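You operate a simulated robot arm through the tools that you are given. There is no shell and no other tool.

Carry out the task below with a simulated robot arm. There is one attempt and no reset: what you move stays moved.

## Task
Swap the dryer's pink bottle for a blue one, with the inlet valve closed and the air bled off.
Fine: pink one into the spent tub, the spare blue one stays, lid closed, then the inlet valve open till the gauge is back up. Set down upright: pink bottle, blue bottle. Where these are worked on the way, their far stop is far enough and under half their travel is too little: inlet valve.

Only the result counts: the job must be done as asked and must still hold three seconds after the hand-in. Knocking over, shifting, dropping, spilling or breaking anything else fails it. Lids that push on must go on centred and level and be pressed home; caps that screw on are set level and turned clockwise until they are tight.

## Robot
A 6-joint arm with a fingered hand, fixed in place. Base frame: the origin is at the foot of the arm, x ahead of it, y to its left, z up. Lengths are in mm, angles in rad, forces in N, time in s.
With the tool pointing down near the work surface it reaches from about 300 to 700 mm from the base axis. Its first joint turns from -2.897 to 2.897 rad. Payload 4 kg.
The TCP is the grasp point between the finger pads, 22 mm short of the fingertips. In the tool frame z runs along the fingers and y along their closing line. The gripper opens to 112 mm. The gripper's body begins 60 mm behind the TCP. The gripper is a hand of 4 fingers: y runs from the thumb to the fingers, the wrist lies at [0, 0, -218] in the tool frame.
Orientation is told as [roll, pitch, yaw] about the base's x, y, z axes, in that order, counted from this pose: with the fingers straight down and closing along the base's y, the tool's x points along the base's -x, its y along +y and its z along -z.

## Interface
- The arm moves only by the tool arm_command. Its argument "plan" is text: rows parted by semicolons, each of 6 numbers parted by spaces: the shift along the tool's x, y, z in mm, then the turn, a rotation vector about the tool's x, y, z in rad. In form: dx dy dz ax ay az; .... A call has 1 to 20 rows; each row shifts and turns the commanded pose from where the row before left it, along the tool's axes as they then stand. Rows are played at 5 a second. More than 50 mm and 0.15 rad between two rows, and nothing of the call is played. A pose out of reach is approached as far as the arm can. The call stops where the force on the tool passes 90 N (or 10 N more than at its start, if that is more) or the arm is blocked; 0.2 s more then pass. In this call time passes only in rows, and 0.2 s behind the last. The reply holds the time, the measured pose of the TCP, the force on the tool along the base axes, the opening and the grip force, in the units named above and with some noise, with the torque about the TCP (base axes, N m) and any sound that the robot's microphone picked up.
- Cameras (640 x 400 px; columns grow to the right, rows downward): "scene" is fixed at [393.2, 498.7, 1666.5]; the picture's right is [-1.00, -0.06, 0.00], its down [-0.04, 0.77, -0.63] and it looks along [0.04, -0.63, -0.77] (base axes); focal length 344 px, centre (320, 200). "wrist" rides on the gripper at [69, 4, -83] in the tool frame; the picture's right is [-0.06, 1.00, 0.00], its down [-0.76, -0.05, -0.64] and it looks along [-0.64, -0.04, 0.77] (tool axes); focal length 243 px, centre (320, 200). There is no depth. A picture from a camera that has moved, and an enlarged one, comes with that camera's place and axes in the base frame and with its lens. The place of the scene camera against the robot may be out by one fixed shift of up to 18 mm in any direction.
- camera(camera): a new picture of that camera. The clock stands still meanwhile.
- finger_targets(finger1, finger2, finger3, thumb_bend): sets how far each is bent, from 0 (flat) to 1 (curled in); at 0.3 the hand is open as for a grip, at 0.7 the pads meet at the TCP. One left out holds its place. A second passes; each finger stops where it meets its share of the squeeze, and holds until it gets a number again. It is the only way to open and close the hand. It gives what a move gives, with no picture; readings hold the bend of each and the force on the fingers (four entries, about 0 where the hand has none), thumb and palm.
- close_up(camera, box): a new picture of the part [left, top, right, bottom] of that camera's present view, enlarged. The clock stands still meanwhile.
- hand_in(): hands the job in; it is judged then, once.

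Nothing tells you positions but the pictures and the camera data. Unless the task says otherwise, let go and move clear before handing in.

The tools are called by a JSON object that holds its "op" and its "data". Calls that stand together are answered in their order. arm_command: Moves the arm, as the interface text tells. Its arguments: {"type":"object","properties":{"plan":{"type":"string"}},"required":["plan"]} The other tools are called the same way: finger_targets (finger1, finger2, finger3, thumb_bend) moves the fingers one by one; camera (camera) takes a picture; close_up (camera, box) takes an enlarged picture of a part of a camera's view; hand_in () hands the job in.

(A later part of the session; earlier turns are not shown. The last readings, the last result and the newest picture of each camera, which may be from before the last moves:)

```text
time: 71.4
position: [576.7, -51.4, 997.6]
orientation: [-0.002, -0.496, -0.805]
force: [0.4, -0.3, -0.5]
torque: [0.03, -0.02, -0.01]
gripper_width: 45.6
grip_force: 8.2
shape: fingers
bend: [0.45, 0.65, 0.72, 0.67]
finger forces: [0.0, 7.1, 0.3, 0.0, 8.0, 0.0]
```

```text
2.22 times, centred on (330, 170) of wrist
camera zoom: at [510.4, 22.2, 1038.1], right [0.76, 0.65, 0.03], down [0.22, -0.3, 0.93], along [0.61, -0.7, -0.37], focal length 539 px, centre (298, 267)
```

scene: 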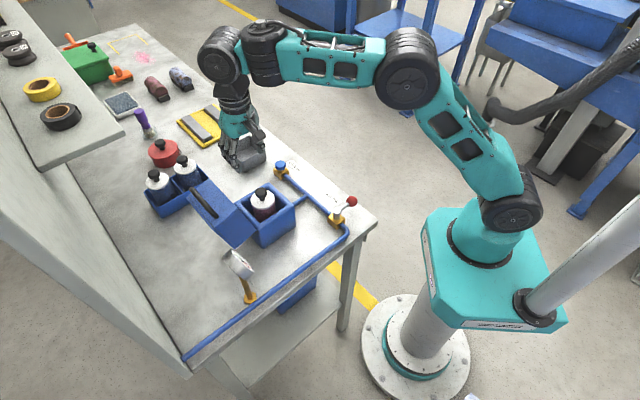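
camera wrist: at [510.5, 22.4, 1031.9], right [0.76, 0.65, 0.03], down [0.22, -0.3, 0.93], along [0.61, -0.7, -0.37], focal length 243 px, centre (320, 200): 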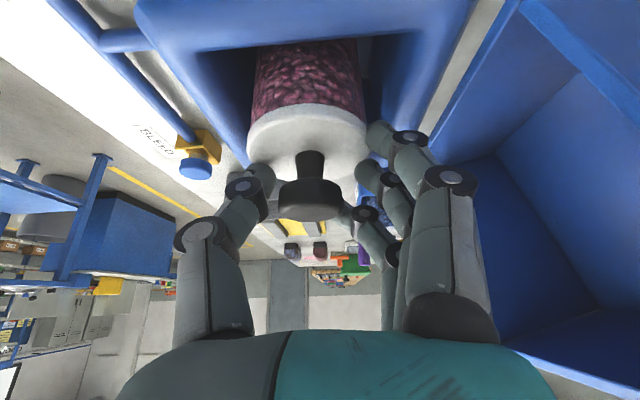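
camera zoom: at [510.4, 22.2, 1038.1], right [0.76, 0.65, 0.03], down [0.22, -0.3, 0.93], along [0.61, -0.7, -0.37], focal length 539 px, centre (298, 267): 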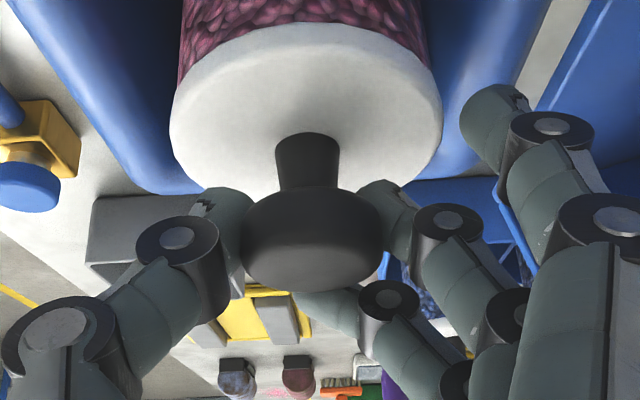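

Thumb and finger 2 hold the knob head, finger 3 backs it. A gentle 15 mm test lift.

{"op": "arm_command", "data": {"plan": "-2.4 0 -4.4 0 0 0; -2.4 0 -4.4 0 0 0; -2.4 0 -4.4 0 0 0"}}

{"op": "camera", "data": {"camera": "wrist"}}

```text
time: 72.2
position: [576.5, -52.2, 1013.3]
orientation: [-0.002, -0.496, -0.804]
force: [0.2, 1.3, -2.8]
torque: [0.02, 0.03, 0.01]
gripper_width: 45.1
grip_force: 7.5
shape: fingers
bend: [0.45, 0.65, 0.72, 0.67]
finger forces: [0.0, 7.1, 0.4, 0.0, 8.0, 0.1]
```

```text
taken
camera wrist: at [510.1, 21.9, 1053.2], right [0.76, 0.65, 0.03], down [0.22, -0.3, 0.93], along [0.61, -0.7, -0.37], focal length 243 px, centre (320, 200)
```

wrist: 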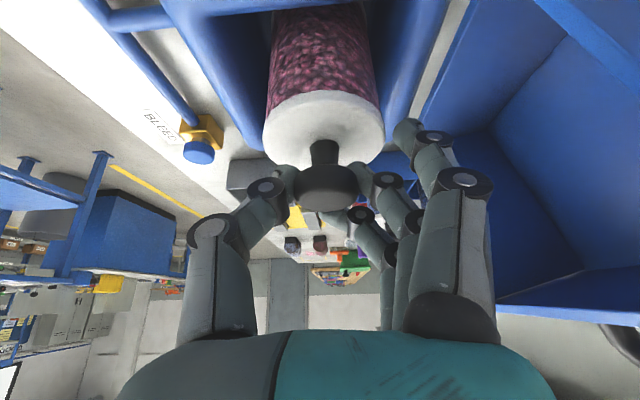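

The bottle hangs from the hand (about 2.8 N). I'll lift it out clear of the dryer.

{"op": "arm_command", "data": {"plan": "-8 0 -14.8 0 0 0; -10 0 -18.5 0 0 0; -10 0 -18.5 0 0 0; -10 0 -18.5 0 0 0; -2.5 0 -4.6 0 0 0"}}

{"op": "camera", "data": {"camera": "wrist"}}

{"op": "close_up", "data": {"camera": "scene", "box": [190, 100, 330, 250]}}

```text
time: 73.4
position: [576.1, -52.9, 1098.7]
orientation: [-0.003, -0.496, -0.804]
force: [-0.6, 0.6, -2.5]
torque: [0.01, 0.01, 0.01]
gripper_width: 45.5
grip_force: 7.7
shape: fingers
bend: [0.45, 0.65, 0.72, 0.67]
finger forces: [0.0, 6.8, 0.3, 0.0, 7.9, 0.0]
```

```text
taken
camera wrist: at [510.2, 22.0, 1138.5], right [0.76, 0.65, 0.03], down [0.22, -0.3, 0.93], along [0.61, -0.7, -0.37], focal length 243 px, centre (320, 200)
```

wrist: 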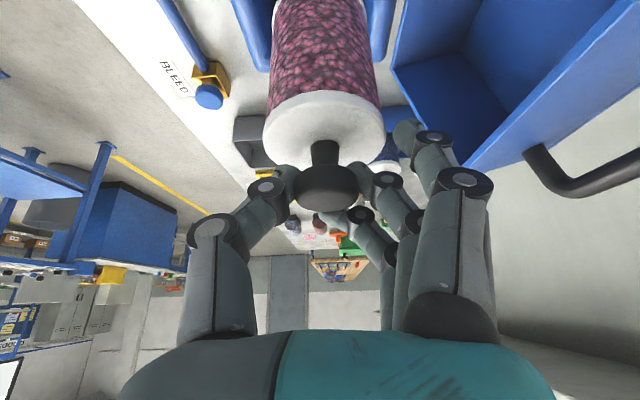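

```text
2.67 times, centred on (260, 175) of scene
camera zoom: at [393.2, 498.7, 1666.5], right [-1.0, -0.06, 0.0], down [-0.04, 0.77, -0.63], along [0.04, -0.63, -0.77], focal length 918 px, centre (480, 267)
```

zoom: 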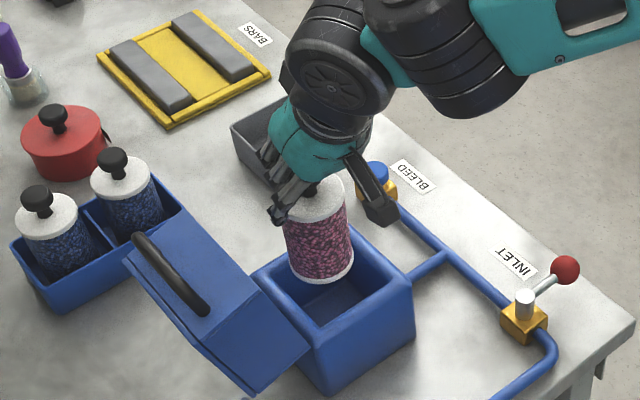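

The bottle is out, hanging upright. I'll carry it toward the tub in two legs, first past the dryer.

{"op": "arm_command", "data": {"plan": "-17.4 -8.1 10.9 0 0 0; -17.4 -8.1 10.9 0 0 0; -17.4 -8.1 10.9 0 0 0; -17.4 -8.1 10.9 0 0 0; -17.4 -8.1 10.9 0 0 0; -17.4 -8.1 10.9 0 0 0"}}

{"op": "camera", "data": {"camera": "wrist"}}

{"op": "close_up", "data": {"camera": "scene", "box": [170, 80, 310, 230]}}

```text
time: 74.8
position: [626.0, -175.5, 1090.0]
orientation: [-0.002, -0.495, -0.806]
force: [-0.3, 0.3, -2.7]
torque: [0.02, -0.01, -0.01]
gripper_width: 45.2
grip_force: 7.4
shape: fingers
bend: [0.45, 0.66, 0.72, 0.67]
finger forces: [0.0, 6.6, 0.3, 0.1, 7.7, 0.0]
```

```text
taken
camera wrist: at [560.6, -99.9, 1130.1], right [0.76, 0.65, 0.03], down [0.22, -0.3, 0.93], along [0.61, -0.7, -0.37], focal length 243 px, centre (320, 200)
```

wrist: 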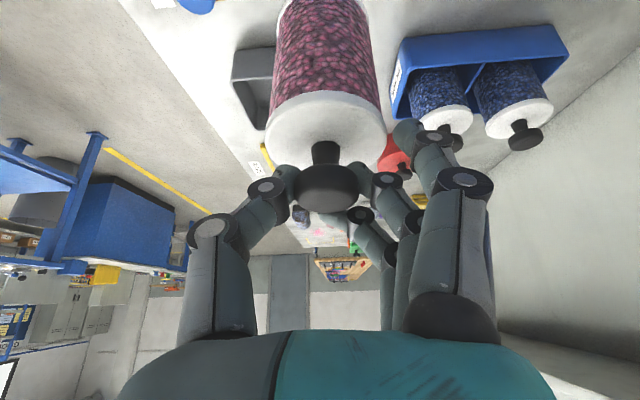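

```text
2.67 times, centred on (240, 155) of scene
camera zoom: at [393.2, 498.7, 1666.5], right [-1.0, -0.06, 0.0], down [-0.04, 0.77, -0.63], along [0.04, -0.63, -0.77], focal length 918 px, centre (533, 320)
```

zoom: 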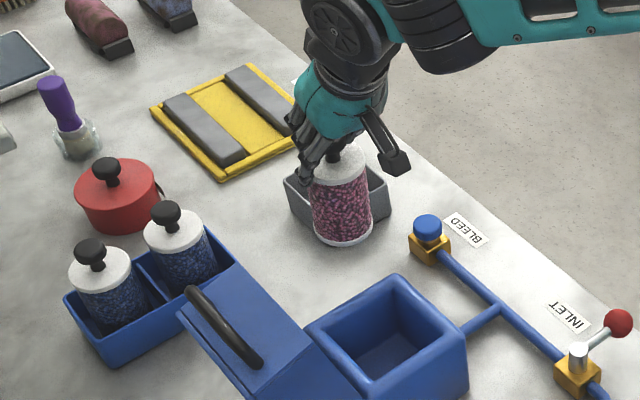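

Good view of the tray and tub. I'll enlarge to fix the tub and bottle positions.

{"op": "close_up", "data": {"camera": "wrist", "box": [210, 0, 400, 150]}}

{"op": "close_up", "data": {"camera": "wrist", "box": [370, 0, 600, 180]}}

{"op": "close_up", "data": {"camera": "scene", "box": [210, 110, 290, 180]}}

```text
2.67 times, centred on (305, 75) of wrist
camera zoom: at [560.6, -99.9, 1130.1], right [0.76, 0.65, 0.03], down [0.22, -0.3, 0.93], along [0.61, -0.7, -0.37], focal length 647 px, centre (360, 533)
```

zoom: 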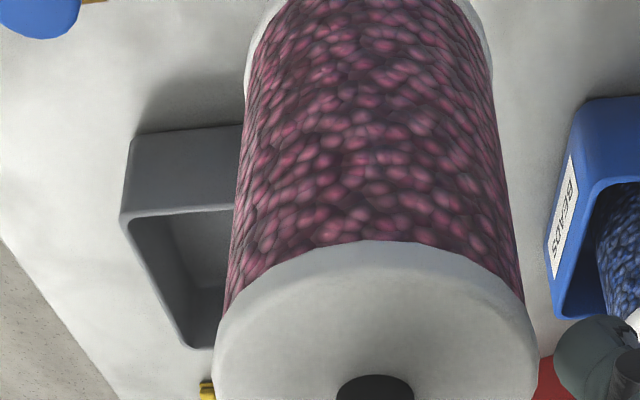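

```text
2.22 times, centred on (485, 90) of wrist
camera zoom: at [560.6, -99.9, 1130.1], right [0.76, 0.65, 0.03], down [0.22, -0.3, 0.93], along [0.61, -0.7, -0.37], focal length 539 px, centre (-47, 444)
```

zoom: 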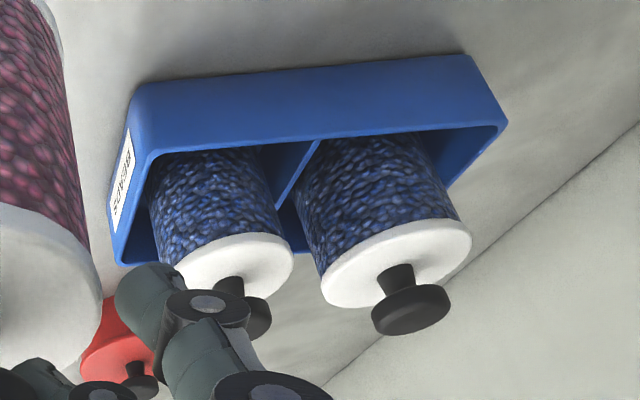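

```text
5.71 times, centred on (250, 145) of scene
camera zoom: at [393.2, 498.7, 1666.5], right [-1.0, -0.06, 0.0], down [-0.04, 0.77, -0.63], along [0.04, -0.63, -0.77], focal length 1967 px, centre (720, 514)
```

zoom: 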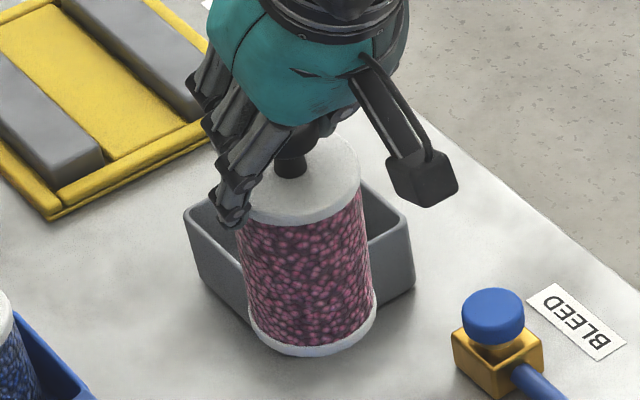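

Tub inside spans e1≈221–304, e2≈670–749; the bottle's axis hangs a few mm off the TCP. I'll carry it over the tub centre at a height that clears the rim.

{"op": "arm_command", "data": {"plan": "-12.1 -7.1 13.7 0 0 0; -12.1 -7.1 13.7 0 0 0; -12.1 -7.1 13.7 0 0 0; -12.1 -7.1 13.7 0 0 0; -12.1 -7.1 13.7 0 0 0; -12.1 -7.1 13.7 0 0 0; -12.1 -7.1 13.7 0 0 0; -12.1 -7.1 13.7 0 0 0"}}

{"op": "camera", "data": {"camera": "wrist"}}

{"op": "close_up", "data": {"camera": "scene", "box": [190, 90, 290, 180]}}

```text
time: 76.6
position: [680.0, -314.0, 1039.9]
orientation: [0.0, -0.495, -0.804]
force: [-0.4, -0.5, -3.0]
torque: [-0.01, -0.01, 0.02]
gripper_width: 44.0
grip_force: 6.1
shape: fingers
bend: [0.45, 0.67, 0.72, 0.68]
finger forces: [0.0, 5.4, 0.6, 0.0, 6.2, 0.0]
```

```text
taken
camera wrist: at [615.0, -239.4, 1079.9], right [0.76, 0.65, 0.03], down [0.22, -0.3, 0.93], along [0.61, -0.7, -0.37], focal length 243 px, centre (320, 200)
```

wrist: 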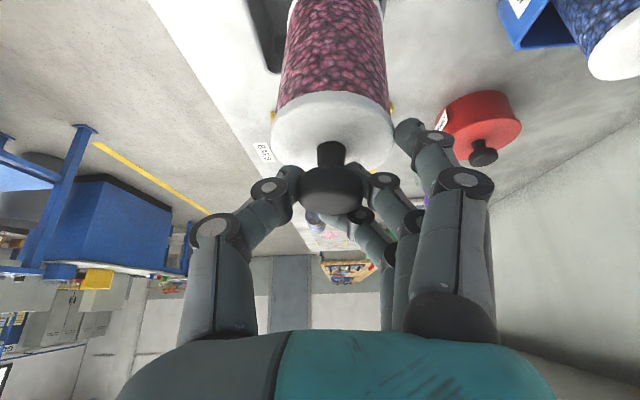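

```text
4.44 times, centred on (240, 135) of scene
camera zoom: at [393.2, 498.7, 1666.5], right [-1.0, -0.06, 0.0], down [-0.04, 0.77, -0.63], along [0.04, -0.63, -0.77], focal length 1530 px, centre (676, 489)
```

zoom: 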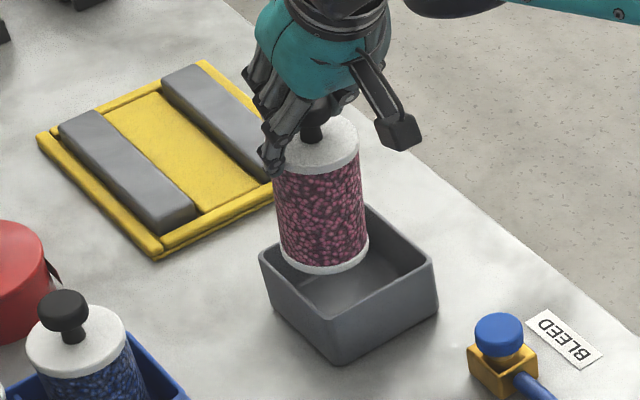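

The grip is loosening slightly, so I want to set it down soon. A closer look at the bottle over the tub.

{"op": "close_up", "data": {"camera": "scene", "box": [225, 115, 275, 175]}}

{"op": "close_up", "data": {"camera": "wrist", "box": [220, 0, 420, 100]}}

```text
6.67 times, centred on (250, 145) of scene
camera zoom: at [393.2, 498.7, 1666.5], right [-1.0, -0.06, 0.0], down [-0.04, 0.77, -0.63], along [0.04, -0.63, -0.77], focal length 2295 px, centre (787, 567)
```

zoom: 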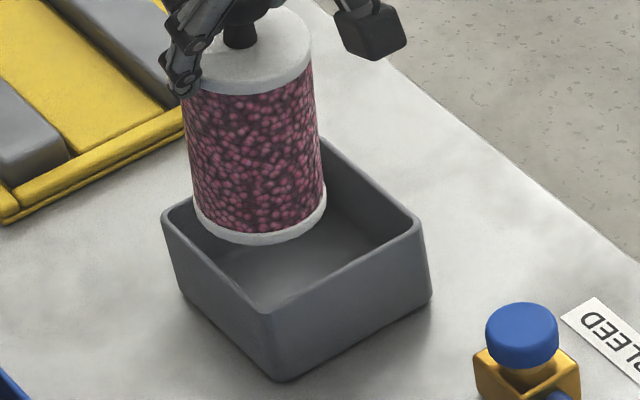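

```text
3.20 times, centred on (320, 50) of wrist
camera zoom: at [615.0, -239.4, 1079.9], right [0.76, 0.65, 0.03], down [0.22, -0.3, 0.93], along [0.61, -0.7, -0.37], focal length 776 px, centre (320, 680)
```

zoom: 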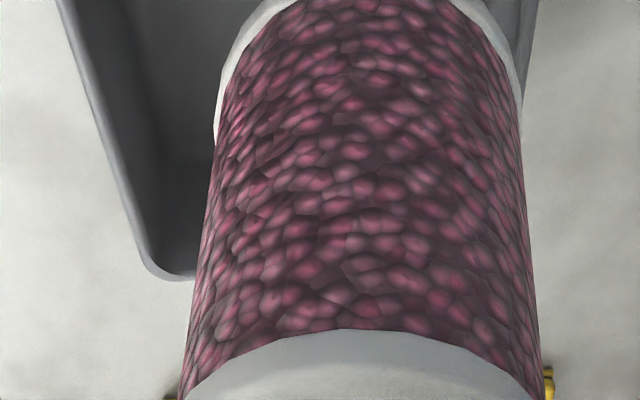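

The bottle's base is about 11 mm too far toward the wall side of the tub. I'll shift by that and begin lowering into the tub.

{"op": "arm_command", "data": {"plan": "0 -5.5 0 0 0 0; 0 -5.5 0 0 0 0; 4.8 0 8.8 0 0 0; 4.8 0 8.8 0 0 0; 4.8 0 8.8 0 0 0"}}

{"op": "close_up", "data": {"camera": "scene", "box": [225, 115, 275, 175]}}

{"op": "close_up", "data": {"camera": "wrist", "box": [220, 0, 440, 230]}}

```text
time: 77.8
position: [673.5, -320.7, 1009.6]
orientation: [0.0, -0.495, -0.806]
force: [-0.1, 0.1, -2.1]
torque: [-0.01, 0.02, -0.01]
gripper_width: 43.9
grip_force: 5.4
shape: fingers
bend: [0.45, 0.67, 0.72, 0.68]
finger forces: [0.2, 5.5, 0.7, 0.0, 6.1, 0.0]
```

```text
6.67 times, centred on (250, 145) of scene
camera zoom: at [393.2, 498.7, 1666.5], right [-1.0, -0.06, 0.0], down [-0.04, 0.77, -0.63], along [0.04, -0.63, -0.77], focal length 2295 px, centre (787, 567)
```

zoom: 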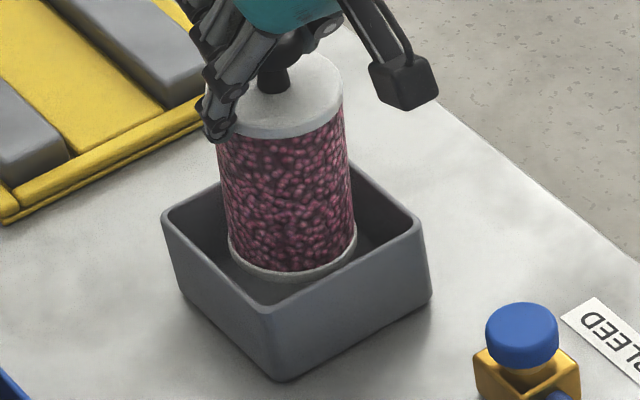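

```text
1.74 times, centred on (330, 115) of wrist
camera zoom: at [606.8, -246.0, 1049.8], right [0.76, 0.65, 0.03], down [0.22, -0.3, 0.93], along [0.61, -0.7, -0.37], focal length 422 px, centre (303, 348)
```

zoom: 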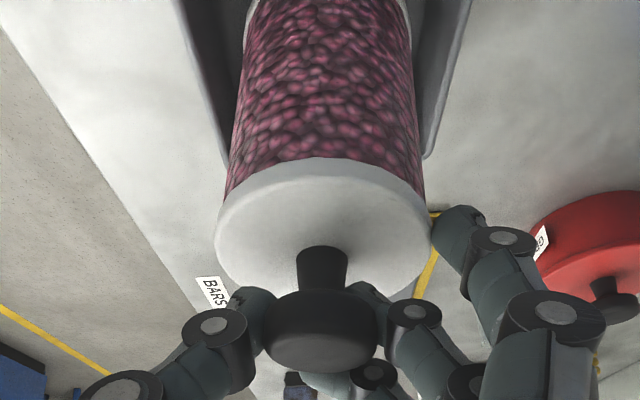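

The bottle's base is inside the tub and centred. I'll keep lowering in small steps and watch for the weight coming off.

{"op": "arm_command", "data": {"plan": "3.8 0 7 0 0 0; 3.8 0 7 0 0 0; 1.4 0 2.6 0 0 0; 1.4 0 2.6 0 0 0"}}

{"op": "close_up", "data": {"camera": "scene", "box": [225, 115, 275, 175]}}

```text
time: 78.8
position: [672.7, -321.2, 987.9]
orientation: [0.002, -0.496, -0.805]
force: [-0.1, -1.2, -1.7]
torque: [-0.02, 0.02, 0.01]
gripper_width: 43.7
grip_force: 6.2
shape: fingers
bend: [0.45, 0.67, 0.72, 0.68]
finger forces: [0.1, 5.6, 0.7, 0.1, 6.2, 0.1]
```

```text
6.67 times, centred on (250, 145) of scene
camera zoom: at [393.2, 498.7, 1666.5], right [-1.0, -0.06, 0.0], down [-0.04, 0.77, -0.63], along [0.04, -0.63, -0.77], focal length 2295 px, centre (787, 567)
```

zoom: 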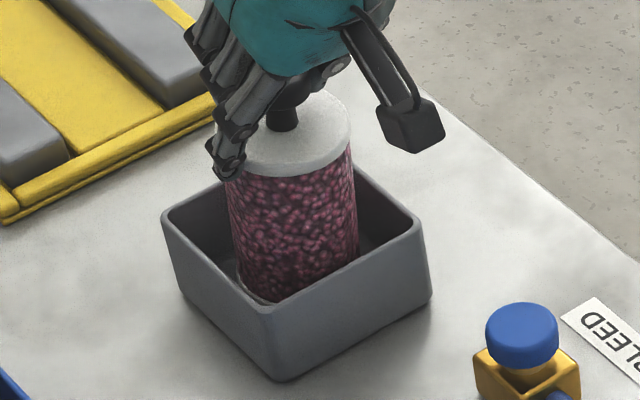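

{"op": "arm_command", "data": {"plan": "1.2 0 2.2 0 0 0; 1.2 0 2.2 0 0 0; 1.2 0 2.2 0 0 0"}}

{"op": "arm_command", "data": {"plan": "1 0 1.8 0 0 0; 1 0 1.8 0 0 0"}}

```text
time: 79.6
position: [673.6, -320.9, 980.7]
orientation: [0.0, -0.494, -0.805]
force: [0.6, -0.8, -0.6]
torque: [-0.02, 0.02, 0.01]
gripper_width: 43.6
grip_force: 6.2
shape: fingers
bend: [0.45, 0.68, 0.72, 0.68]
finger forces: [0.2, 5.4, 0.8, 0.1, 5.9, 0.0]
```

```text
time: 80.2
position: [672.7, -320.6, 977.8]
orientation: [-0.001, -0.497, -0.805]
force: [1.9, -0.2, 0.7]
torque: [0.0, -0.03, 0.04]
gripper_width: 41.6
grip_force: 4.9
shape: fingers
bend: [0.45, 0.69, 0.72, 0.69]
finger forces: [0.2, 5.4, 0.9, 0.0, 4.5, 0.0]
```

The weight has come off: the bottle stands on the tub floor. Checking its attitude before releasing.

{"op": "close_up", "data": {"camera": "scene", "box": [225, 115, 275, 175]}}

{"op": "close_up", "data": {"camera": "wrist", "box": [220, 0, 440, 230]}}

```text
6.67 times, centred on (250, 145) of scene
camera zoom: at [393.2, 498.7, 1666.5], right [-1.0, -0.06, 0.0], down [-0.04, 0.77, -0.63], along [0.04, -0.63, -0.77], focal length 2295 px, centre (787, 567)
```

zoom: 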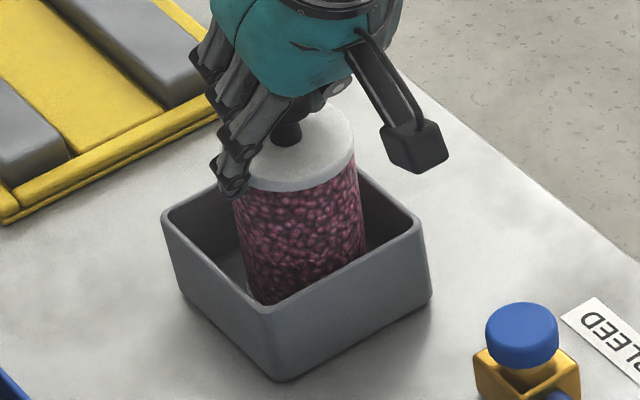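

```text
1.74 times, centred on (330, 115) of wrist
camera zoom: at [606.5, -245.6, 1017.0], right [0.76, 0.65, 0.03], down [0.22, -0.3, 0.93], along [0.61, -0.7, -0.37], focal length 422 px, centre (303, 348)
```

zoom: 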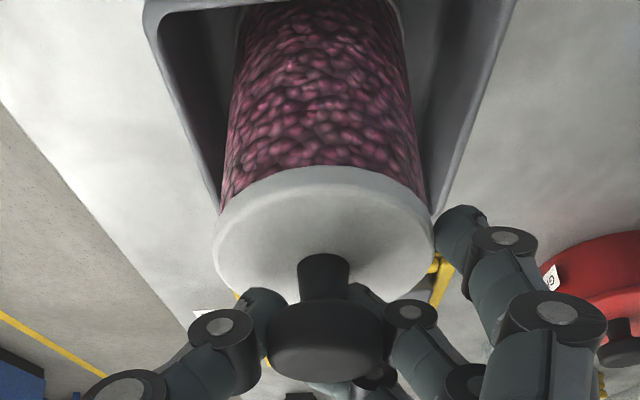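

It stands upright in the tub. Releasing gently.

{"op": "finger_targets", "data": {"finger1": 0.45, "finger2": 0.58, "finger3": 0.58, "thumb_bend": 0.58}}

{"op": "finger_targets", "data": {"finger1": 0.45, "finger2": 0.45, "finger3": 0.45, "thumb_bend": 0.45}}

{"op": "close_up", "data": {"camera": "wrist", "box": [220, 0, 440, 230]}}

{"op": "close_up", "data": {"camera": "scene", "box": [225, 115, 275, 175]}}

```text
time: 81.2
position: [671.2, -320.0, 975.8]
orientation: [0.001, -0.496, -0.803]
force: [-0.1, 0.6, 3.0]
torque: [0.07, -0.07, 0.02]
gripper_width: 55.7
grip_force: 2.0
shape: fingers
bend: [0.44, 0.59, 0.57, 0.57]
finger forces: [0.8, 3.4, 0.0, 0.0, 0.0, 0.1]
```

```text
time: 82.2
position: [673.5, -320.1, 975.7]
orientation: [-0.002, -0.495, -0.804]
force: [-0.4, 0.8, -0.6]
torque: [0.06, 0.03, 0.01]
gripper_width: 72.6
grip_force: 0.0
shape: fingers
bend: [0.44, 0.45, 0.45, 0.45]
finger forces: [0.4, 0.1, 0.0, 0.0, 0.0, 0.0]
```

```text
1.74 times, centred on (330, 115) of wrist
camera zoom: at [606.4, -245.6, 1016.7], right [0.76, 0.65, 0.03], down [0.22, -0.3, 0.93], along [0.61, -0.7, -0.37], focal length 422 px, centre (303, 348)
```

zoom: 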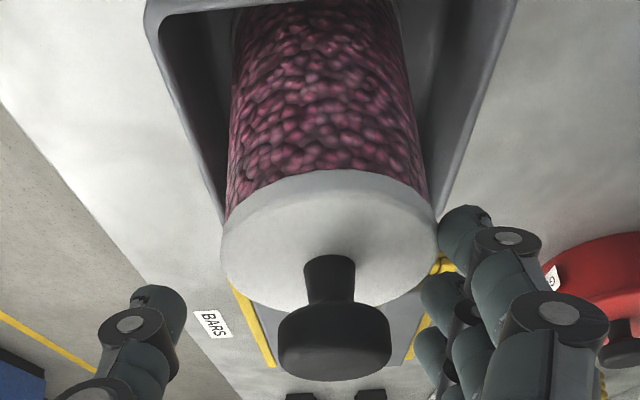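

```text
6.67 times, centred on (250, 145) of scene
camera zoom: at [393.2, 498.7, 1666.5], right [-1.0, -0.06, 0.0], down [-0.04, 0.77, -0.63], along [0.04, -0.63, -0.77], focal length 2295 px, centre (787, 567)
```

zoom: 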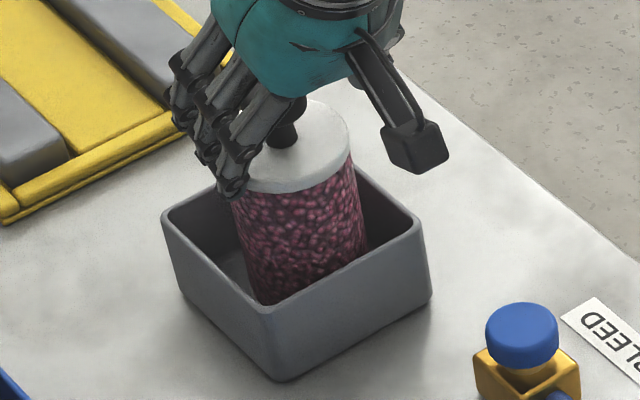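

Released; finger 1 lightly touches the cap's edge, so I'll open it further and rise away.

{"op": "finger_targets", "data": {"finger1": 0.32, "finger2": 0.4, "finger3": 0.4, "thumb_bend": 0.4}}

{"op": "arm_command", "data": {"plan": "-4.8 0 -8.8 0 0 0; -9.5 0 -17.6 0 0 0; -9.5 0 -17.6 0 0 0; 0 0 -20 0 0 0; 0 0 -30 0 0 0"}}

{"op": "camera", "data": {"camera": "wrist"}}

{"op": "close_up", "data": {"camera": "scene", "box": [130, 90, 330, 240]}}

```text
time: 83.2
position: [672.3, -320.8, 976.8]
orientation: [-0.002, -0.496, -0.805]
force: [-0.3, 1.1, -0.2]
torque: [-0.02, 0.0, -0.02]
gripper_width: 96.1
grip_force: 0.0
shape: fingers
bend: [0.32, 0.4, 0.4, 0.4]
finger forces: [0.0, 0.0, 0.0, 0.0, 0.0, 0.0]
```

```text
time: 84.4
position: [654.6, -302.4, 1070.6]
orientation: [-0.002, -0.496, -0.805]
force: [1.1, -1.7, 0.2]
torque: [-0.03, 0.0, 0.0]
gripper_width: 96.1
grip_force: 0.0
shape: fingers
bend: [0.32, 0.4, 0.4, 0.4]
finger forces: [0.0, 0.0, 0.0, 0.1, 0.0, 0.1]
```

```text
taken
camera wrist: at [590.1, -228.0, 1110.4], right [0.76, 0.65, 0.03], down [0.22, -0.3, 0.93], along [0.61, -0.7, -0.37], focal length 243 px, centre (320, 200)
```

wrist: 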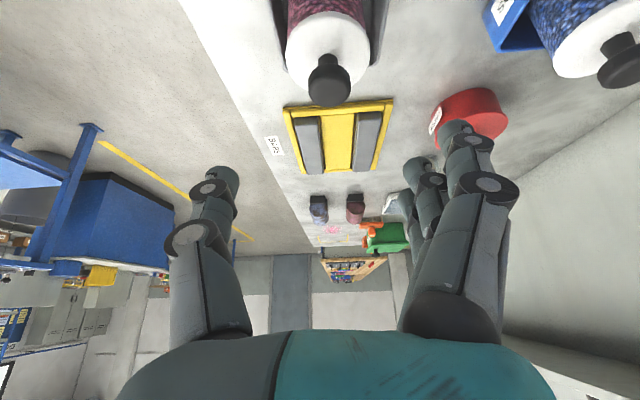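

```text
2.67 times, centred on (230, 165) of scene
camera zoom: at [393.2, 498.7, 1666.5], right [-1.0, -0.06, 0.0], down [-0.04, 0.77, -0.63], along [0.04, -0.63, -0.77], focal length 918 px, centre (560, 293)
```

zoom: 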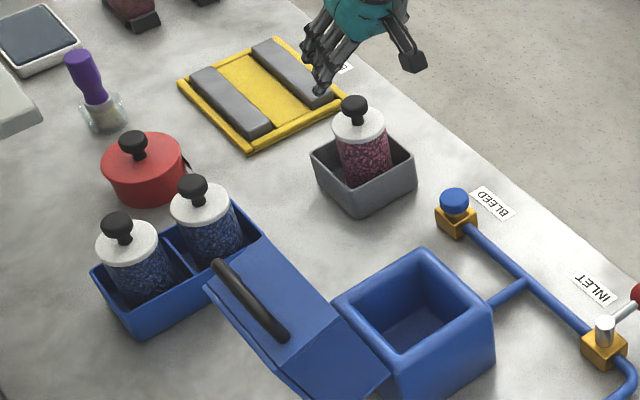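

The pink bottle stands upright in the SPENT tub. Next the near blue bottle (about e1 457, e2 700): I'll swing the hand's lean to point radially outward, increase the lean to ~48°, and move toward the tray.

{"op": "arm_command", "data": {"plan": "0 0 0 -0.0708 0 -0.1309; 0 0 0 -0.0708 0 -0.1309; 0 0 0 -0.0708 0 -0.1309; 0 0 0 -0.0708 0 -0.1309"}}

```text
time: 85.4
position: [656.0, -302.4, 1070.0]
orientation: [0.001, -0.496, -0.208]
force: [-0.4, 0.2, 0.0]
torque: [-0.01, 0.02, 0.03]
gripper_width: 96.1
grip_force: 0.0
shape: fingers
bend: [0.32, 0.4, 0.4, 0.4]
finger forces: [0.0, 0.0, 0.0, 0.1, 0.0, 0.0]
```

{"op": "arm_command", "data": {"plan": "0 0 0 0 -0.114 0; 0 0 0 0 -0.114 0; 0 0 0 0 -0.114 0; 0.3 36.7 1.5 0 0 0; 0.3 36.7 1.5 0 0 0; 0.3 36.7 1.5 0 0 0; 0.3 36.7 1.5 0 0 0"}}

{"op": "camera", "data": {"camera": "wrist"}}

{"op": "close_up", "data": {"camera": "scene", "box": [130, 90, 330, 240]}}

```text
time: 87.0
position: [688.9, -160.6, 1065.3]
orientation: [0.0, -0.838, -0.213]
force: [0.2, -0.1, -0.4]
torque: [0.0, 0.02, 0.02]
gripper_width: 96.3
grip_force: 0.0
shape: fingers
bend: [0.32, 0.4, 0.4, 0.4]
finger forces: [0.0, 0.1, 0.0, 0.0, 0.1, 0.1]
```

```text
taken
camera wrist: at [585.6, -134.7, 1069.6], right [0.25, 0.97, 0.05], down [0.02, -0.05, 1.0], along [0.97, -0.25, -0.04], focal length 243 px, centre (320, 200)
```

wrist: 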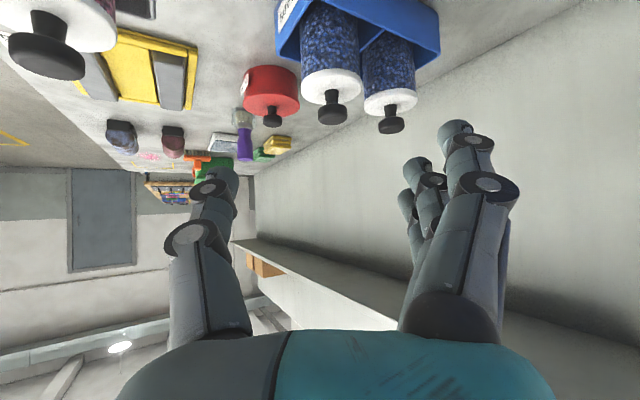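

```text
2.67 times, centred on (230, 165) of scene
camera zoom: at [393.2, 498.7, 1666.5], right [-1.0, -0.06, 0.0], down [-0.04, 0.77, -0.63], along [0.04, -0.63, -0.77], focal length 918 px, centre (560, 293)
```

zoom: 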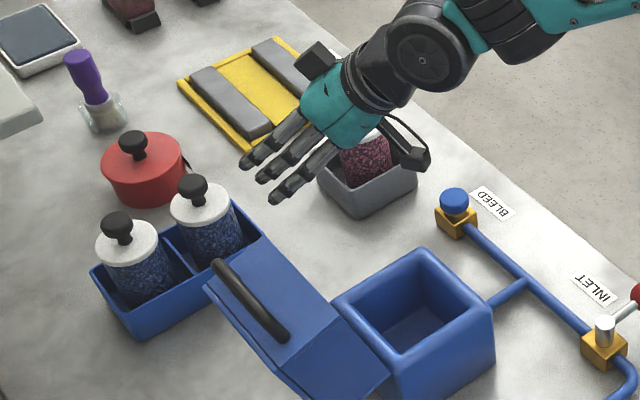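

I see both blue bottles ahead; the near one is left in this view. Enlarging to fix its knob.

{"op": "close_up", "data": {"camera": "wrist", "box": [230, 0, 450, 150]}}

```text
2.67 times, centred on (340, 75) of wrist
camera zoom: at [585.6, -134.7, 1069.6], right [0.25, 0.97, 0.05], down [0.02, -0.05, 1.0], along [0.97, -0.25, -0.04], focal length 647 px, centre (267, 533)
```

zoom: 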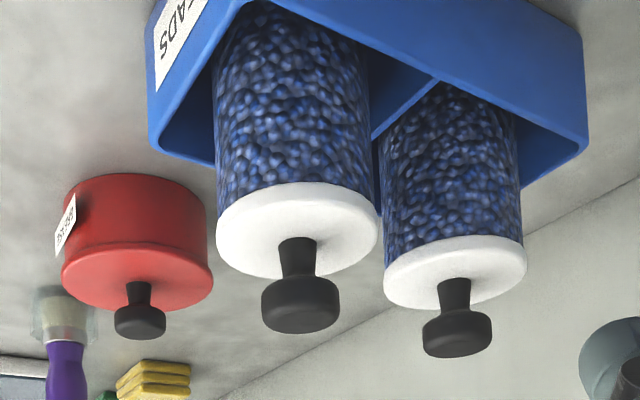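

The near blue bottle's knob head is at about (826,-178), z≈973. I'll move to 60 mm short of it along the hand's axis and check alignment.

{"op": "arm_command", "data": {"plan": "-5.9 3 24.6 0 0 0; -5.9 3 24.6 0 0 0; -5.9 3 24.6 0 0 0; -5.9 3 24.6 0 0 0"}}

{"op": "finger_targets", "data": {"finger1": 0.35, "finger2": 0.47, "finger3": 0.47, "thumb_bend": 0.47}}

{"op": "camera", "data": {"camera": "wrist"}}

{"op": "close_up", "data": {"camera": "scene", "box": [130, 120, 290, 240]}}

```text
time: 88.0
position: [781.0, -168.7, 1017.8]
orientation: [0.0, -0.838, -0.208]
force: [-0.5, 0.3, 0.0]
torque: [0.0, 0.01, 0.0]
gripper_width: 96.1
grip_force: 0.0
shape: fingers
bend: [0.32, 0.4, 0.4, 0.4]
finger forces: [0.0, 0.0, 0.0, 0.0, 0.0, 0.1]
```

```text
time: 89.0
position: [779.6, -167.3, 1017.0]
orientation: [-0.001, -0.838, -0.207]
force: [-0.2, -0.2, 0.1]
torque: [0.0, -0.01, -0.01]
gripper_width: 83.4
grip_force: 0.1
shape: fingers
bend: [0.35, 0.47, 0.47, 0.47]
finger forces: [0.0, 0.0, 0.0, 0.1, 0.1, 0.1]
```

```text
taken
camera wrist: at [675.5, -142.3, 1020.9], right [0.25, 0.97, 0.05], down [0.02, -0.05, 1.0], along [0.97, -0.25, -0.04], focal length 243 px, centre (320, 200)
```

wrist: 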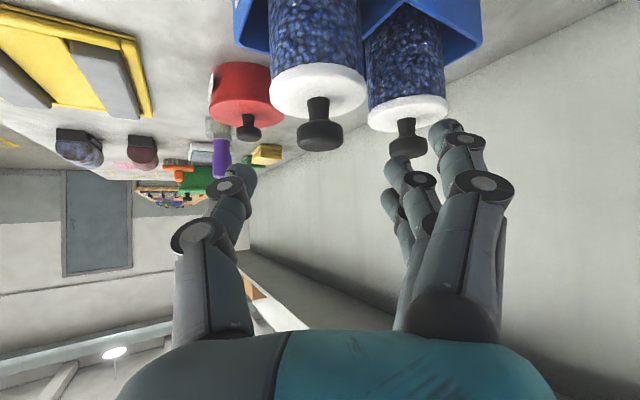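

```text
3.33 times, centred on (210, 180) of scene
camera zoom: at [393.2, 498.7, 1666.5], right [-1.0, -0.06, 0.0], down [-0.04, 0.77, -0.63], along [0.04, -0.63, -0.77], focal length 1147 px, centre (687, 267)
```

zoom: 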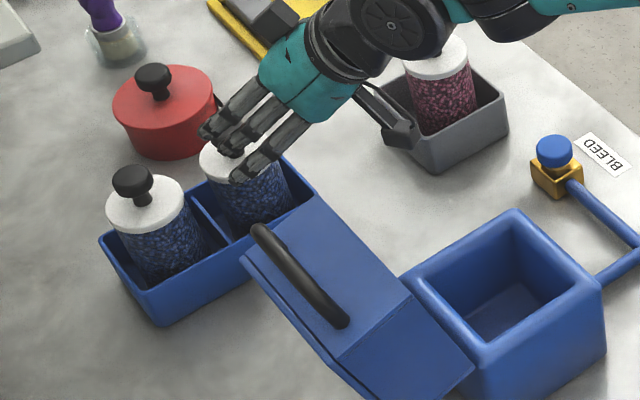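

Head centre confirmed at (826,-178,973.5), almost exactly on the hand's axis. I'll advance, offset slightly so both fingers 2 and 3 will bear on the knob opposite the thumb.

{"op": "arm_command", "data": {"plan": "4 -0.7 15 0 0 0; 4 -0.7 15 0 0 0; 0 0 12 0 0 0; 0 0 10 0 0 0; 0 0 8 0 0 0"}}

{"op": "camera", "data": {"camera": "wrist"}}

{"op": "close_up", "data": {"camera": "wrist", "box": [220, 60, 440, 260]}}

```text
time: 90.2
position: [817.6, -178.2, 971.7]
orientation: [0.0, -0.839, -0.209]
force: [-0.9, -0.7, -0.9]
torque: [0.01, 0.01, 0.01]
gripper_width: 83.7
grip_force: 0.1
shape: fingers
bend: [0.35, 0.47, 0.47, 0.47]
finger forces: [0.0, 0.1, 0.0, 0.0, 0.0, 0.1]
```

```text
taken
camera wrist: at [713.9, -151.4, 975.5], right [0.25, 0.97, 0.05], down [0.02, -0.05, 1.0], along [0.97, -0.25, -0.04], focal length 243 px, centre (320, 200)
```

wrist: 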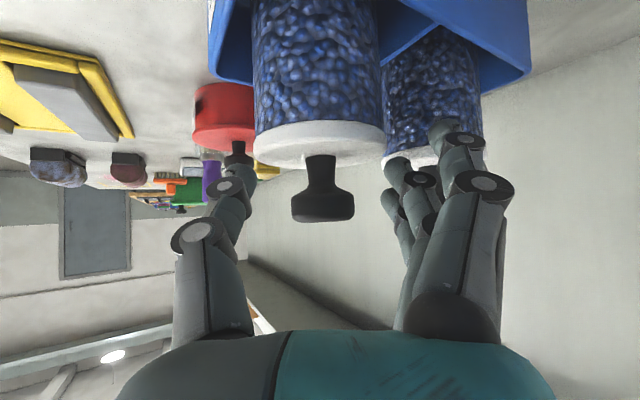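

```text
2.00 times, centred on (330, 160) of wrist
camera zoom: at [713.9, -151.4, 975.5], right [0.25, 0.97, 0.05], down [0.02, -0.05, 1.0], along [0.97, -0.25, -0.04], focal length 485 px, centre (300, 280)
```

zoom: 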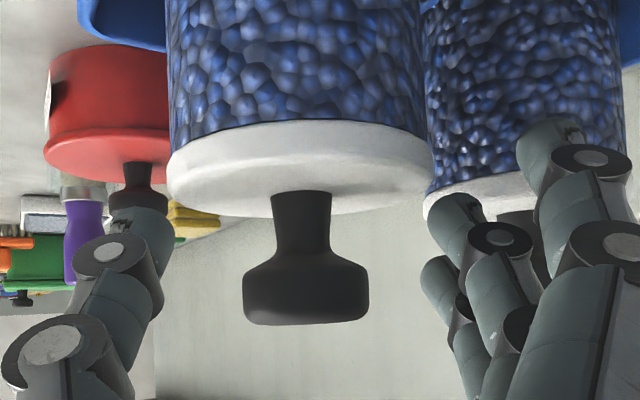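

The knob head is centred between thumb and fingers. Closing thumb and fingers 2–3.

{"op": "finger_targets", "data": {"finger2": 0.74, "finger3": 0.74, "thumb_bend": 0.74}}

{"op": "close_up", "data": {"camera": "wrist", "box": [220, 60, 440, 260]}}

```text
time: 91.2
position: [819.9, -177.9, 973.8]
orientation: [-0.002, -0.841, -0.21]
force: [9.0, -7.1, 11.1]
torque: [-0.2, -0.36, -0.11]
gripper_width: 58.3
grip_force: 11.3
shape: fingers
bend: [0.35, 0.6, 0.74, 0.68]
finger forces: [0.0, 9.0, 0.0, 0.0, 14.3, 0.1]
```

```text
2.00 times, centred on (330, 160) of wrist
camera zoom: at [714.4, -152.1, 976.9], right [0.25, 0.97, 0.05], down [0.02, -0.05, 1.0], along [0.97, -0.25, -0.03], focal length 485 px, centre (300, 280)
```

zoom: 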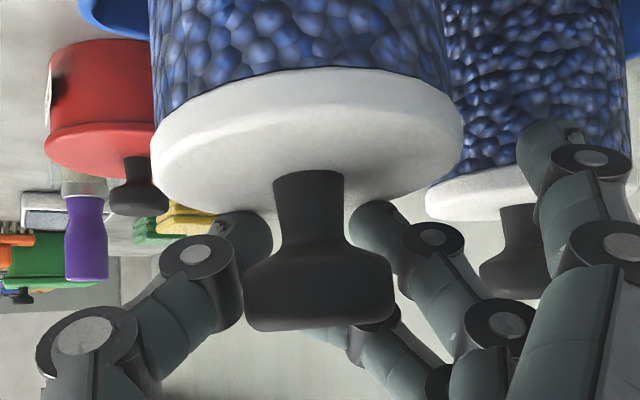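

The squeeze landed on the knob's conical underside and pushed it toward the palm. I'll ease off gradually so the bottle settles back upright in the tray, then re-grip higher on the head.

{"op": "finger_targets", "data": {"finger2": 0.58, "finger3": 0.47, "thumb_bend": 0.64}}

{"op": "finger_targets", "data": {"finger2": 0.53, "finger3": 0.47, "thumb_bend": 0.58}}

{"op": "close_up", "data": {"camera": "wrist", "box": [220, 60, 440, 260]}}

```text
time: 92.2
position: [817.2, -177.2, 971.7]
orientation: [-0.001, -0.836, -0.209]
force: [1.1, -3.1, 3.9]
torque: [-0.12, -0.09, 0.0]
gripper_width: 63.2
grip_force: 3.5
shape: fingers
bend: [0.35, 0.58, 0.47, 0.63]
finger forces: [0.0, 0.9, 0.1, 0.0, 4.5, 0.1]
```

```text
time: 93.2
position: [818.1, -177.1, 971.3]
orientation: [0.0, -0.836, -0.21]
force: [1.2, 1.3, 0.6]
torque: [-0.01, -0.01, -0.01]
gripper_width: 67.8
grip_force: 0.6
shape: fingers
bend: [0.35, 0.53, 0.47, 0.58]
finger forces: [0.0, 0.1, 0.0, 0.0, 0.6, 0.0]
```

```text
2.00 times, centred on (330, 160) of wrist
camera zoom: at [713.7, -151.5, 975.4], right [0.25, 0.97, 0.05], down [0.02, -0.05, 1.0], along [0.97, -0.25, -0.04], focal length 485 px, centre (300, 280)
```

zoom: 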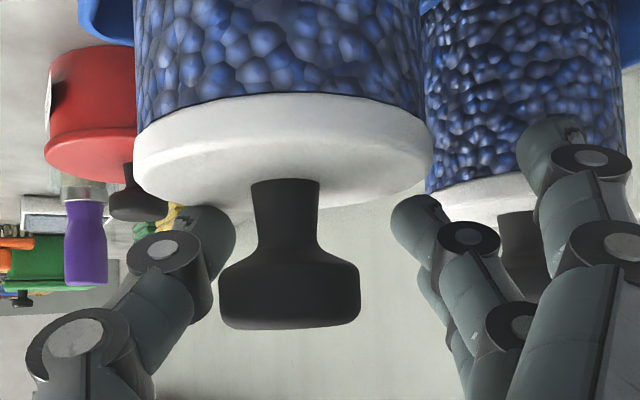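

The bottle settled upright, about 12 mm nearer to me in its compartment. I'll open a little more, back off along the hand's axis so the head lies at the fingertip pads, and check.

{"op": "finger_targets", "data": {"finger2": 0.47, "finger3": 0.47, "thumb_bend": 0.47}}

{"op": "arm_command", "data": {"plan": "0 -1.5 -6 0 0 0; 0 -1.4 -6 0 0 0; 0 0 -5 0 0 0"}}

{"op": "close_up", "data": {"camera": "wrist", "box": [220, 60, 440, 260]}}

{"op": "close_up", "data": {"camera": "scene", "box": [130, 130, 230, 220]}}

```text
time: 94.2
position: [818.6, -178.4, 971.2]
orientation: [0.0, -0.837, -0.21]
force: [-0.6, -0.5, -1.0]
torque: [0.01, 0.03, -0.01]
gripper_width: 82.7
grip_force: 0.0
shape: fingers
bend: [0.35, 0.47, 0.47, 0.47]
finger forces: [0.0, 0.0, 0.1, 0.0, 0.0, 0.1]
```

```text
time: 95.0
position: [804.9, -178.3, 982.1]
orientation: [-0.001, -0.838, -0.209]
force: [-0.2, 0.3, -0.1]
torque: [-0.01, 0.04, 0.01]
gripper_width: 82.4
grip_force: 0.1
shape: fingers
bend: [0.35, 0.47, 0.47, 0.47]
finger forces: [0.1, 0.0, 0.0, 0.0, 0.1, 0.0]
```

```text
2.00 times, centred on (330, 160) of wrist
camera zoom: at [700.2, -151.4, 986.7], right [0.25, 0.97, 0.05], down [0.02, -0.05, 1.0], along [0.97, -0.25, -0.04], focal length 485 px, centre (300, 280)
```

zoom: 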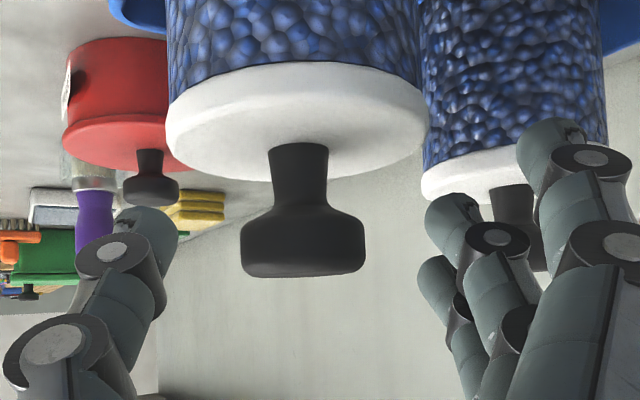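

```text
4.44 times, centred on (180, 175) of scene
camera zoom: at [393.2, 498.7, 1666.5], right [-1.0, -0.06, 0.0], down [-0.04, 0.77, -0.63], along [0.04, -0.63, -0.77], focal length 1530 px, centre (942, 311)
```

zoom: 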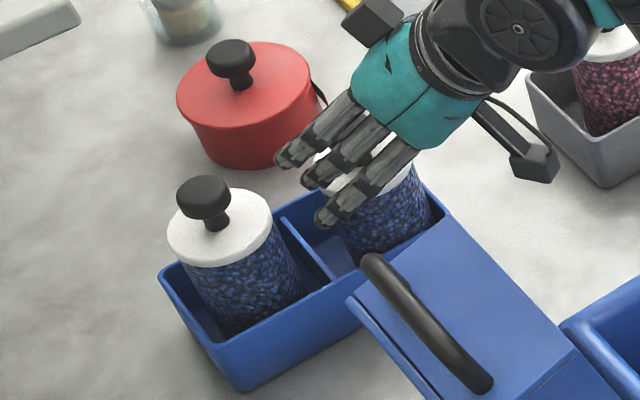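

Bottle upright, head now at the tip pads (about 11 mm beyond the TCP). Small centring, then close thumb and finger 2.

{"op": "arm_command", "data": {"plan": "2 1.5 0 0 0 0"}}

{"op": "finger_targets", "data": {"finger2": 0.6, "finger3": 0.5, "thumb_bend": 0.6}}

{"op": "close_up", "data": {"camera": "wrist", "box": [220, 60, 440, 260]}}

```text
time: 95.4
position: [804.5, -175.3, 982.0]
orientation: [-0.001, -0.84, -0.209]
force: [0.6, 0.6, 0.4]
torque: [0.02, 0.0, 0.01]
gripper_width: 82.6
grip_force: 0.1
shape: fingers
bend: [0.35, 0.47, 0.47, 0.47]
finger forces: [0.1, 0.0, 0.0, 0.0, 0.1, 0.0]
```

```text
time: 96.4
position: [802.8, -175.5, 981.7]
orientation: [-0.001, -0.838, -0.211]
force: [0.0, -0.5, 0.0]
torque: [0.01, -0.01, -0.01]
gripper_width: 66.1
grip_force: 0.8
shape: fingers
bend: [0.35, 0.6, 0.5, 0.6]
finger forces: [0.1, 0.0, 0.0, 0.1, 0.5, 0.0]
```

```text
2.00 times, centred on (330, 160) of wrist
camera zoom: at [699.2, -149.5, 985.0], right [0.25, 0.97, 0.05], down [0.02, -0.05, 1.0], along [0.97, -0.25, -0.04], focal length 485 px, centre (300, 280)
```

zoom: 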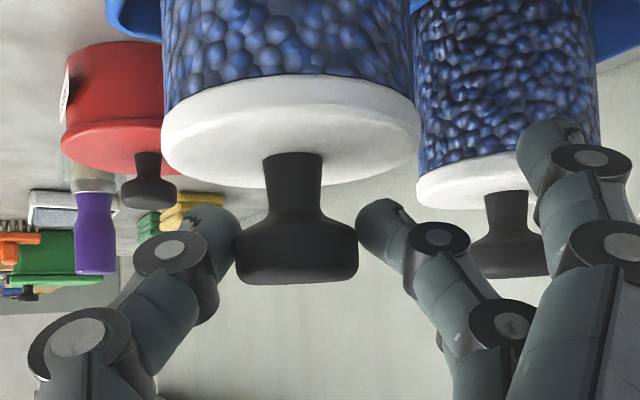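

The fingertips are level with the head's conical underside; I'll raise the hand about 5 mm so they meet the cylindrical part, then close.

{"op": "finger_targets", "data": {"finger2": 0.56, "thumb_bend": 0.56}}

{"op": "arm_command", "data": {"plan": "-2 -0.8 -5.2 0 0 0"}}

{"op": "finger_targets", "data": {"finger2": 0.74, "thumb_bend": 0.74}}

{"op": "close_up", "data": {"camera": "wrist", "box": [220, 60, 440, 260]}}

```text
time: 97.4
position: [803.7, -174.9, 981.5]
orientation: [0.0, -0.837, -0.208]
force: [0.0, -0.2, -0.3]
torque: [0.02, -0.04, -0.02]
gripper_width: 70.1
grip_force: 0.0
shape: fingers
bend: [0.35, 0.56, 0.5, 0.56]
finger forces: [0.0, 0.0, 0.0, 0.0, 0.1, 0.0]
```

```text
time: 97.8
position: [801.1, -175.9, 986.4]
orientation: [0.0, -0.838, -0.208]
force: [0.2, -0.3, -0.6]
torque: [0.02, -0.02, -0.03]
gripper_width: 69.7
grip_force: 0.1
shape: fingers
bend: [0.35, 0.56, 0.5, 0.56]
finger forces: [0.0, 0.1, 0.0, 0.0, 0.0, 0.0]
```

```text
time: 98.8
position: [801.2, -175.3, 986.4]
orientation: [-0.001, -0.837, -0.208]
force: [-0.1, -1.2, 0.0]
torque: [0.0, -0.04, 0.04]
gripper_width: 61.0
grip_force: 9.8
shape: fingers
bend: [0.35, 0.62, 0.5, 0.67]
finger forces: [0.0, 9.3, 0.0, 0.0, 10.1, 0.1]
```

```text
2.00 times, centred on (330, 160) of wrist
camera zoom: at [696.5, -149.7, 990.0], right [0.25, 0.97, 0.05], down [0.02, -0.05, 1.0], along [0.97, -0.25, -0.04], focal length 485 px, centre (300, 280)
```

zoom: 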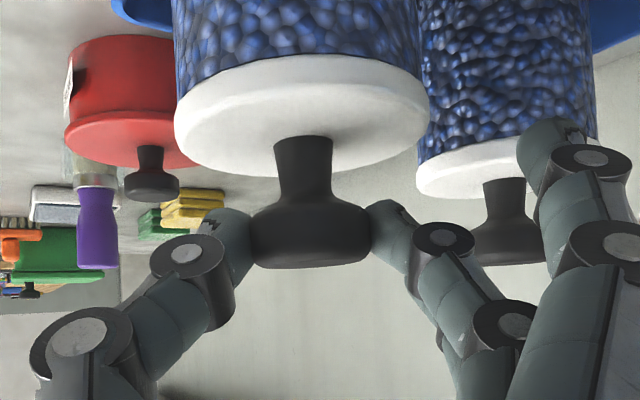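

Thumb and finger 2 now hold the head squarely (9–10 N) with no side load. A gentle 12 mm test lift.

{"op": "arm_command", "data": {"plan": "-2.2 0 -2 0 0 0; -2.2 0 -2 0 0 0; -2.2 0 -2 0 0 0; -2.2 0 -2 0 0 0"}}

{"op": "camera", "data": {"camera": "wrist"}}

{"op": "close_up", "data": {"camera": "scene", "box": [130, 130, 230, 220]}}

```text
time: 99.8
position: [799.5, -175.1, 999.0]
orientation: [-0.001, -0.839, -0.21]
force: [1.2, 1.4, -2.9]
torque: [0.03, 0.04, 0.0]
gripper_width: 60.2
grip_force: 8.9
shape: fingers
bend: [0.35, 0.62, 0.5, 0.67]
finger forces: [0.1, 9.6, 0.1, 0.0, 9.2, 0.0]
```

```text
taken
camera wrist: at [696.3, -149.4, 1002.0], right [0.25, 0.97, 0.05], down [0.02, -0.05, 1.0], along [0.97, -0.25, -0.04], focal length 243 px, centre (320, 200)
```

wrist: 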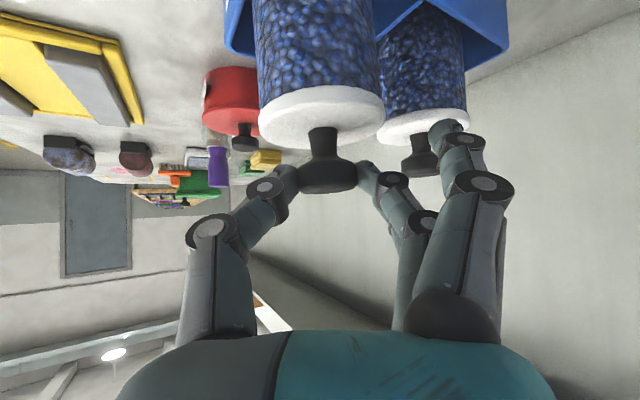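

```text
4.44 times, centred on (180, 175) of scene
camera zoom: at [393.2, 498.7, 1666.5], right [-1.0, -0.06, 0.0], down [-0.04, 0.77, -0.63], along [0.04, -0.63, -0.77], focal length 1530 px, centre (942, 311)
```

zoom: 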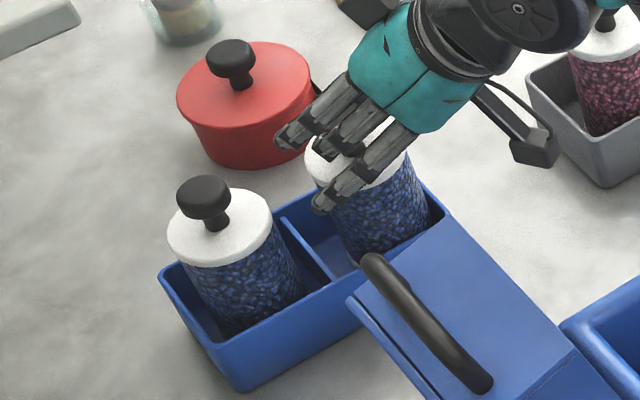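

It lifts cleanly with a steady grip. Raising it out of the tray.

{"op": "arm_command", "data": {"plan": "-4.5 0 -4 0 0 0; -4.5 0 -4 0 0 0; -4.5 0 -4 0 0 0; -4.5 0 -4 0 0 0; -4.5 0 -4 0 0 0; -4.5 0 -4 0 0 0; -4.5 0 -4 0 0 0; -4.5 0 -4 0 0 0"}}

{"op": "camera", "data": {"camera": "wrist"}}

{"op": "close_up", "data": {"camera": "scene", "box": [130, 110, 250, 220]}}

```text
time: 101.6
position: [800.3, -176.2, 1045.5]
orientation: [0.0, -0.838, -0.209]
force: [-0.7, -0.3, -2.2]
torque: [0.03, 0.01, 0.0]
gripper_width: 60.2
grip_force: 9.5
shape: fingers
bend: [0.35, 0.62, 0.5, 0.67]
finger forces: [0.0, 9.6, 0.0, 0.0, 9.4, 0.1]
```

```text
taken
camera wrist: at [696.9, -149.7, 1050.5], right [0.25, 0.97, 0.05], down [0.03, -0.06, 1.0], along [0.97, -0.25, -0.04], focal length 243 px, centre (320, 200)
```

wrist: 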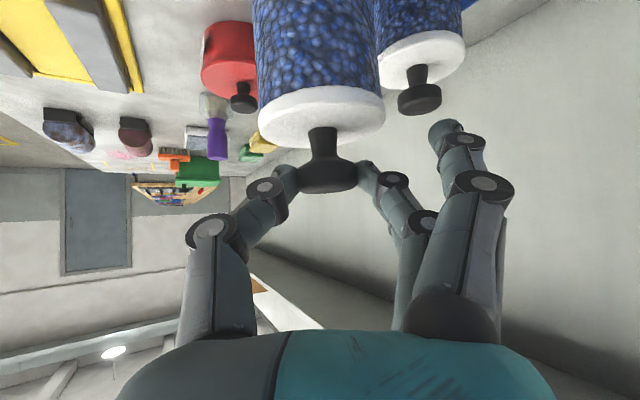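

```text
3.64 times, centred on (190, 165) of scene
camera zoom: at [393.2, 498.7, 1666.5], right [-1.0, -0.06, 0.0], down [-0.04, 0.77, -0.63], along [0.04, -0.63, -0.77], focal length 1252 px, centre (793, 327)
```

zoom: 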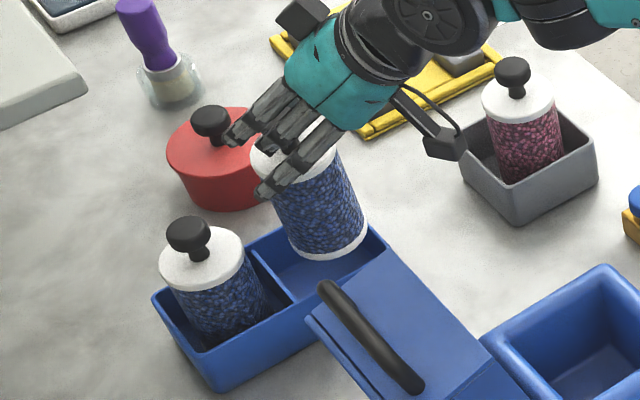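

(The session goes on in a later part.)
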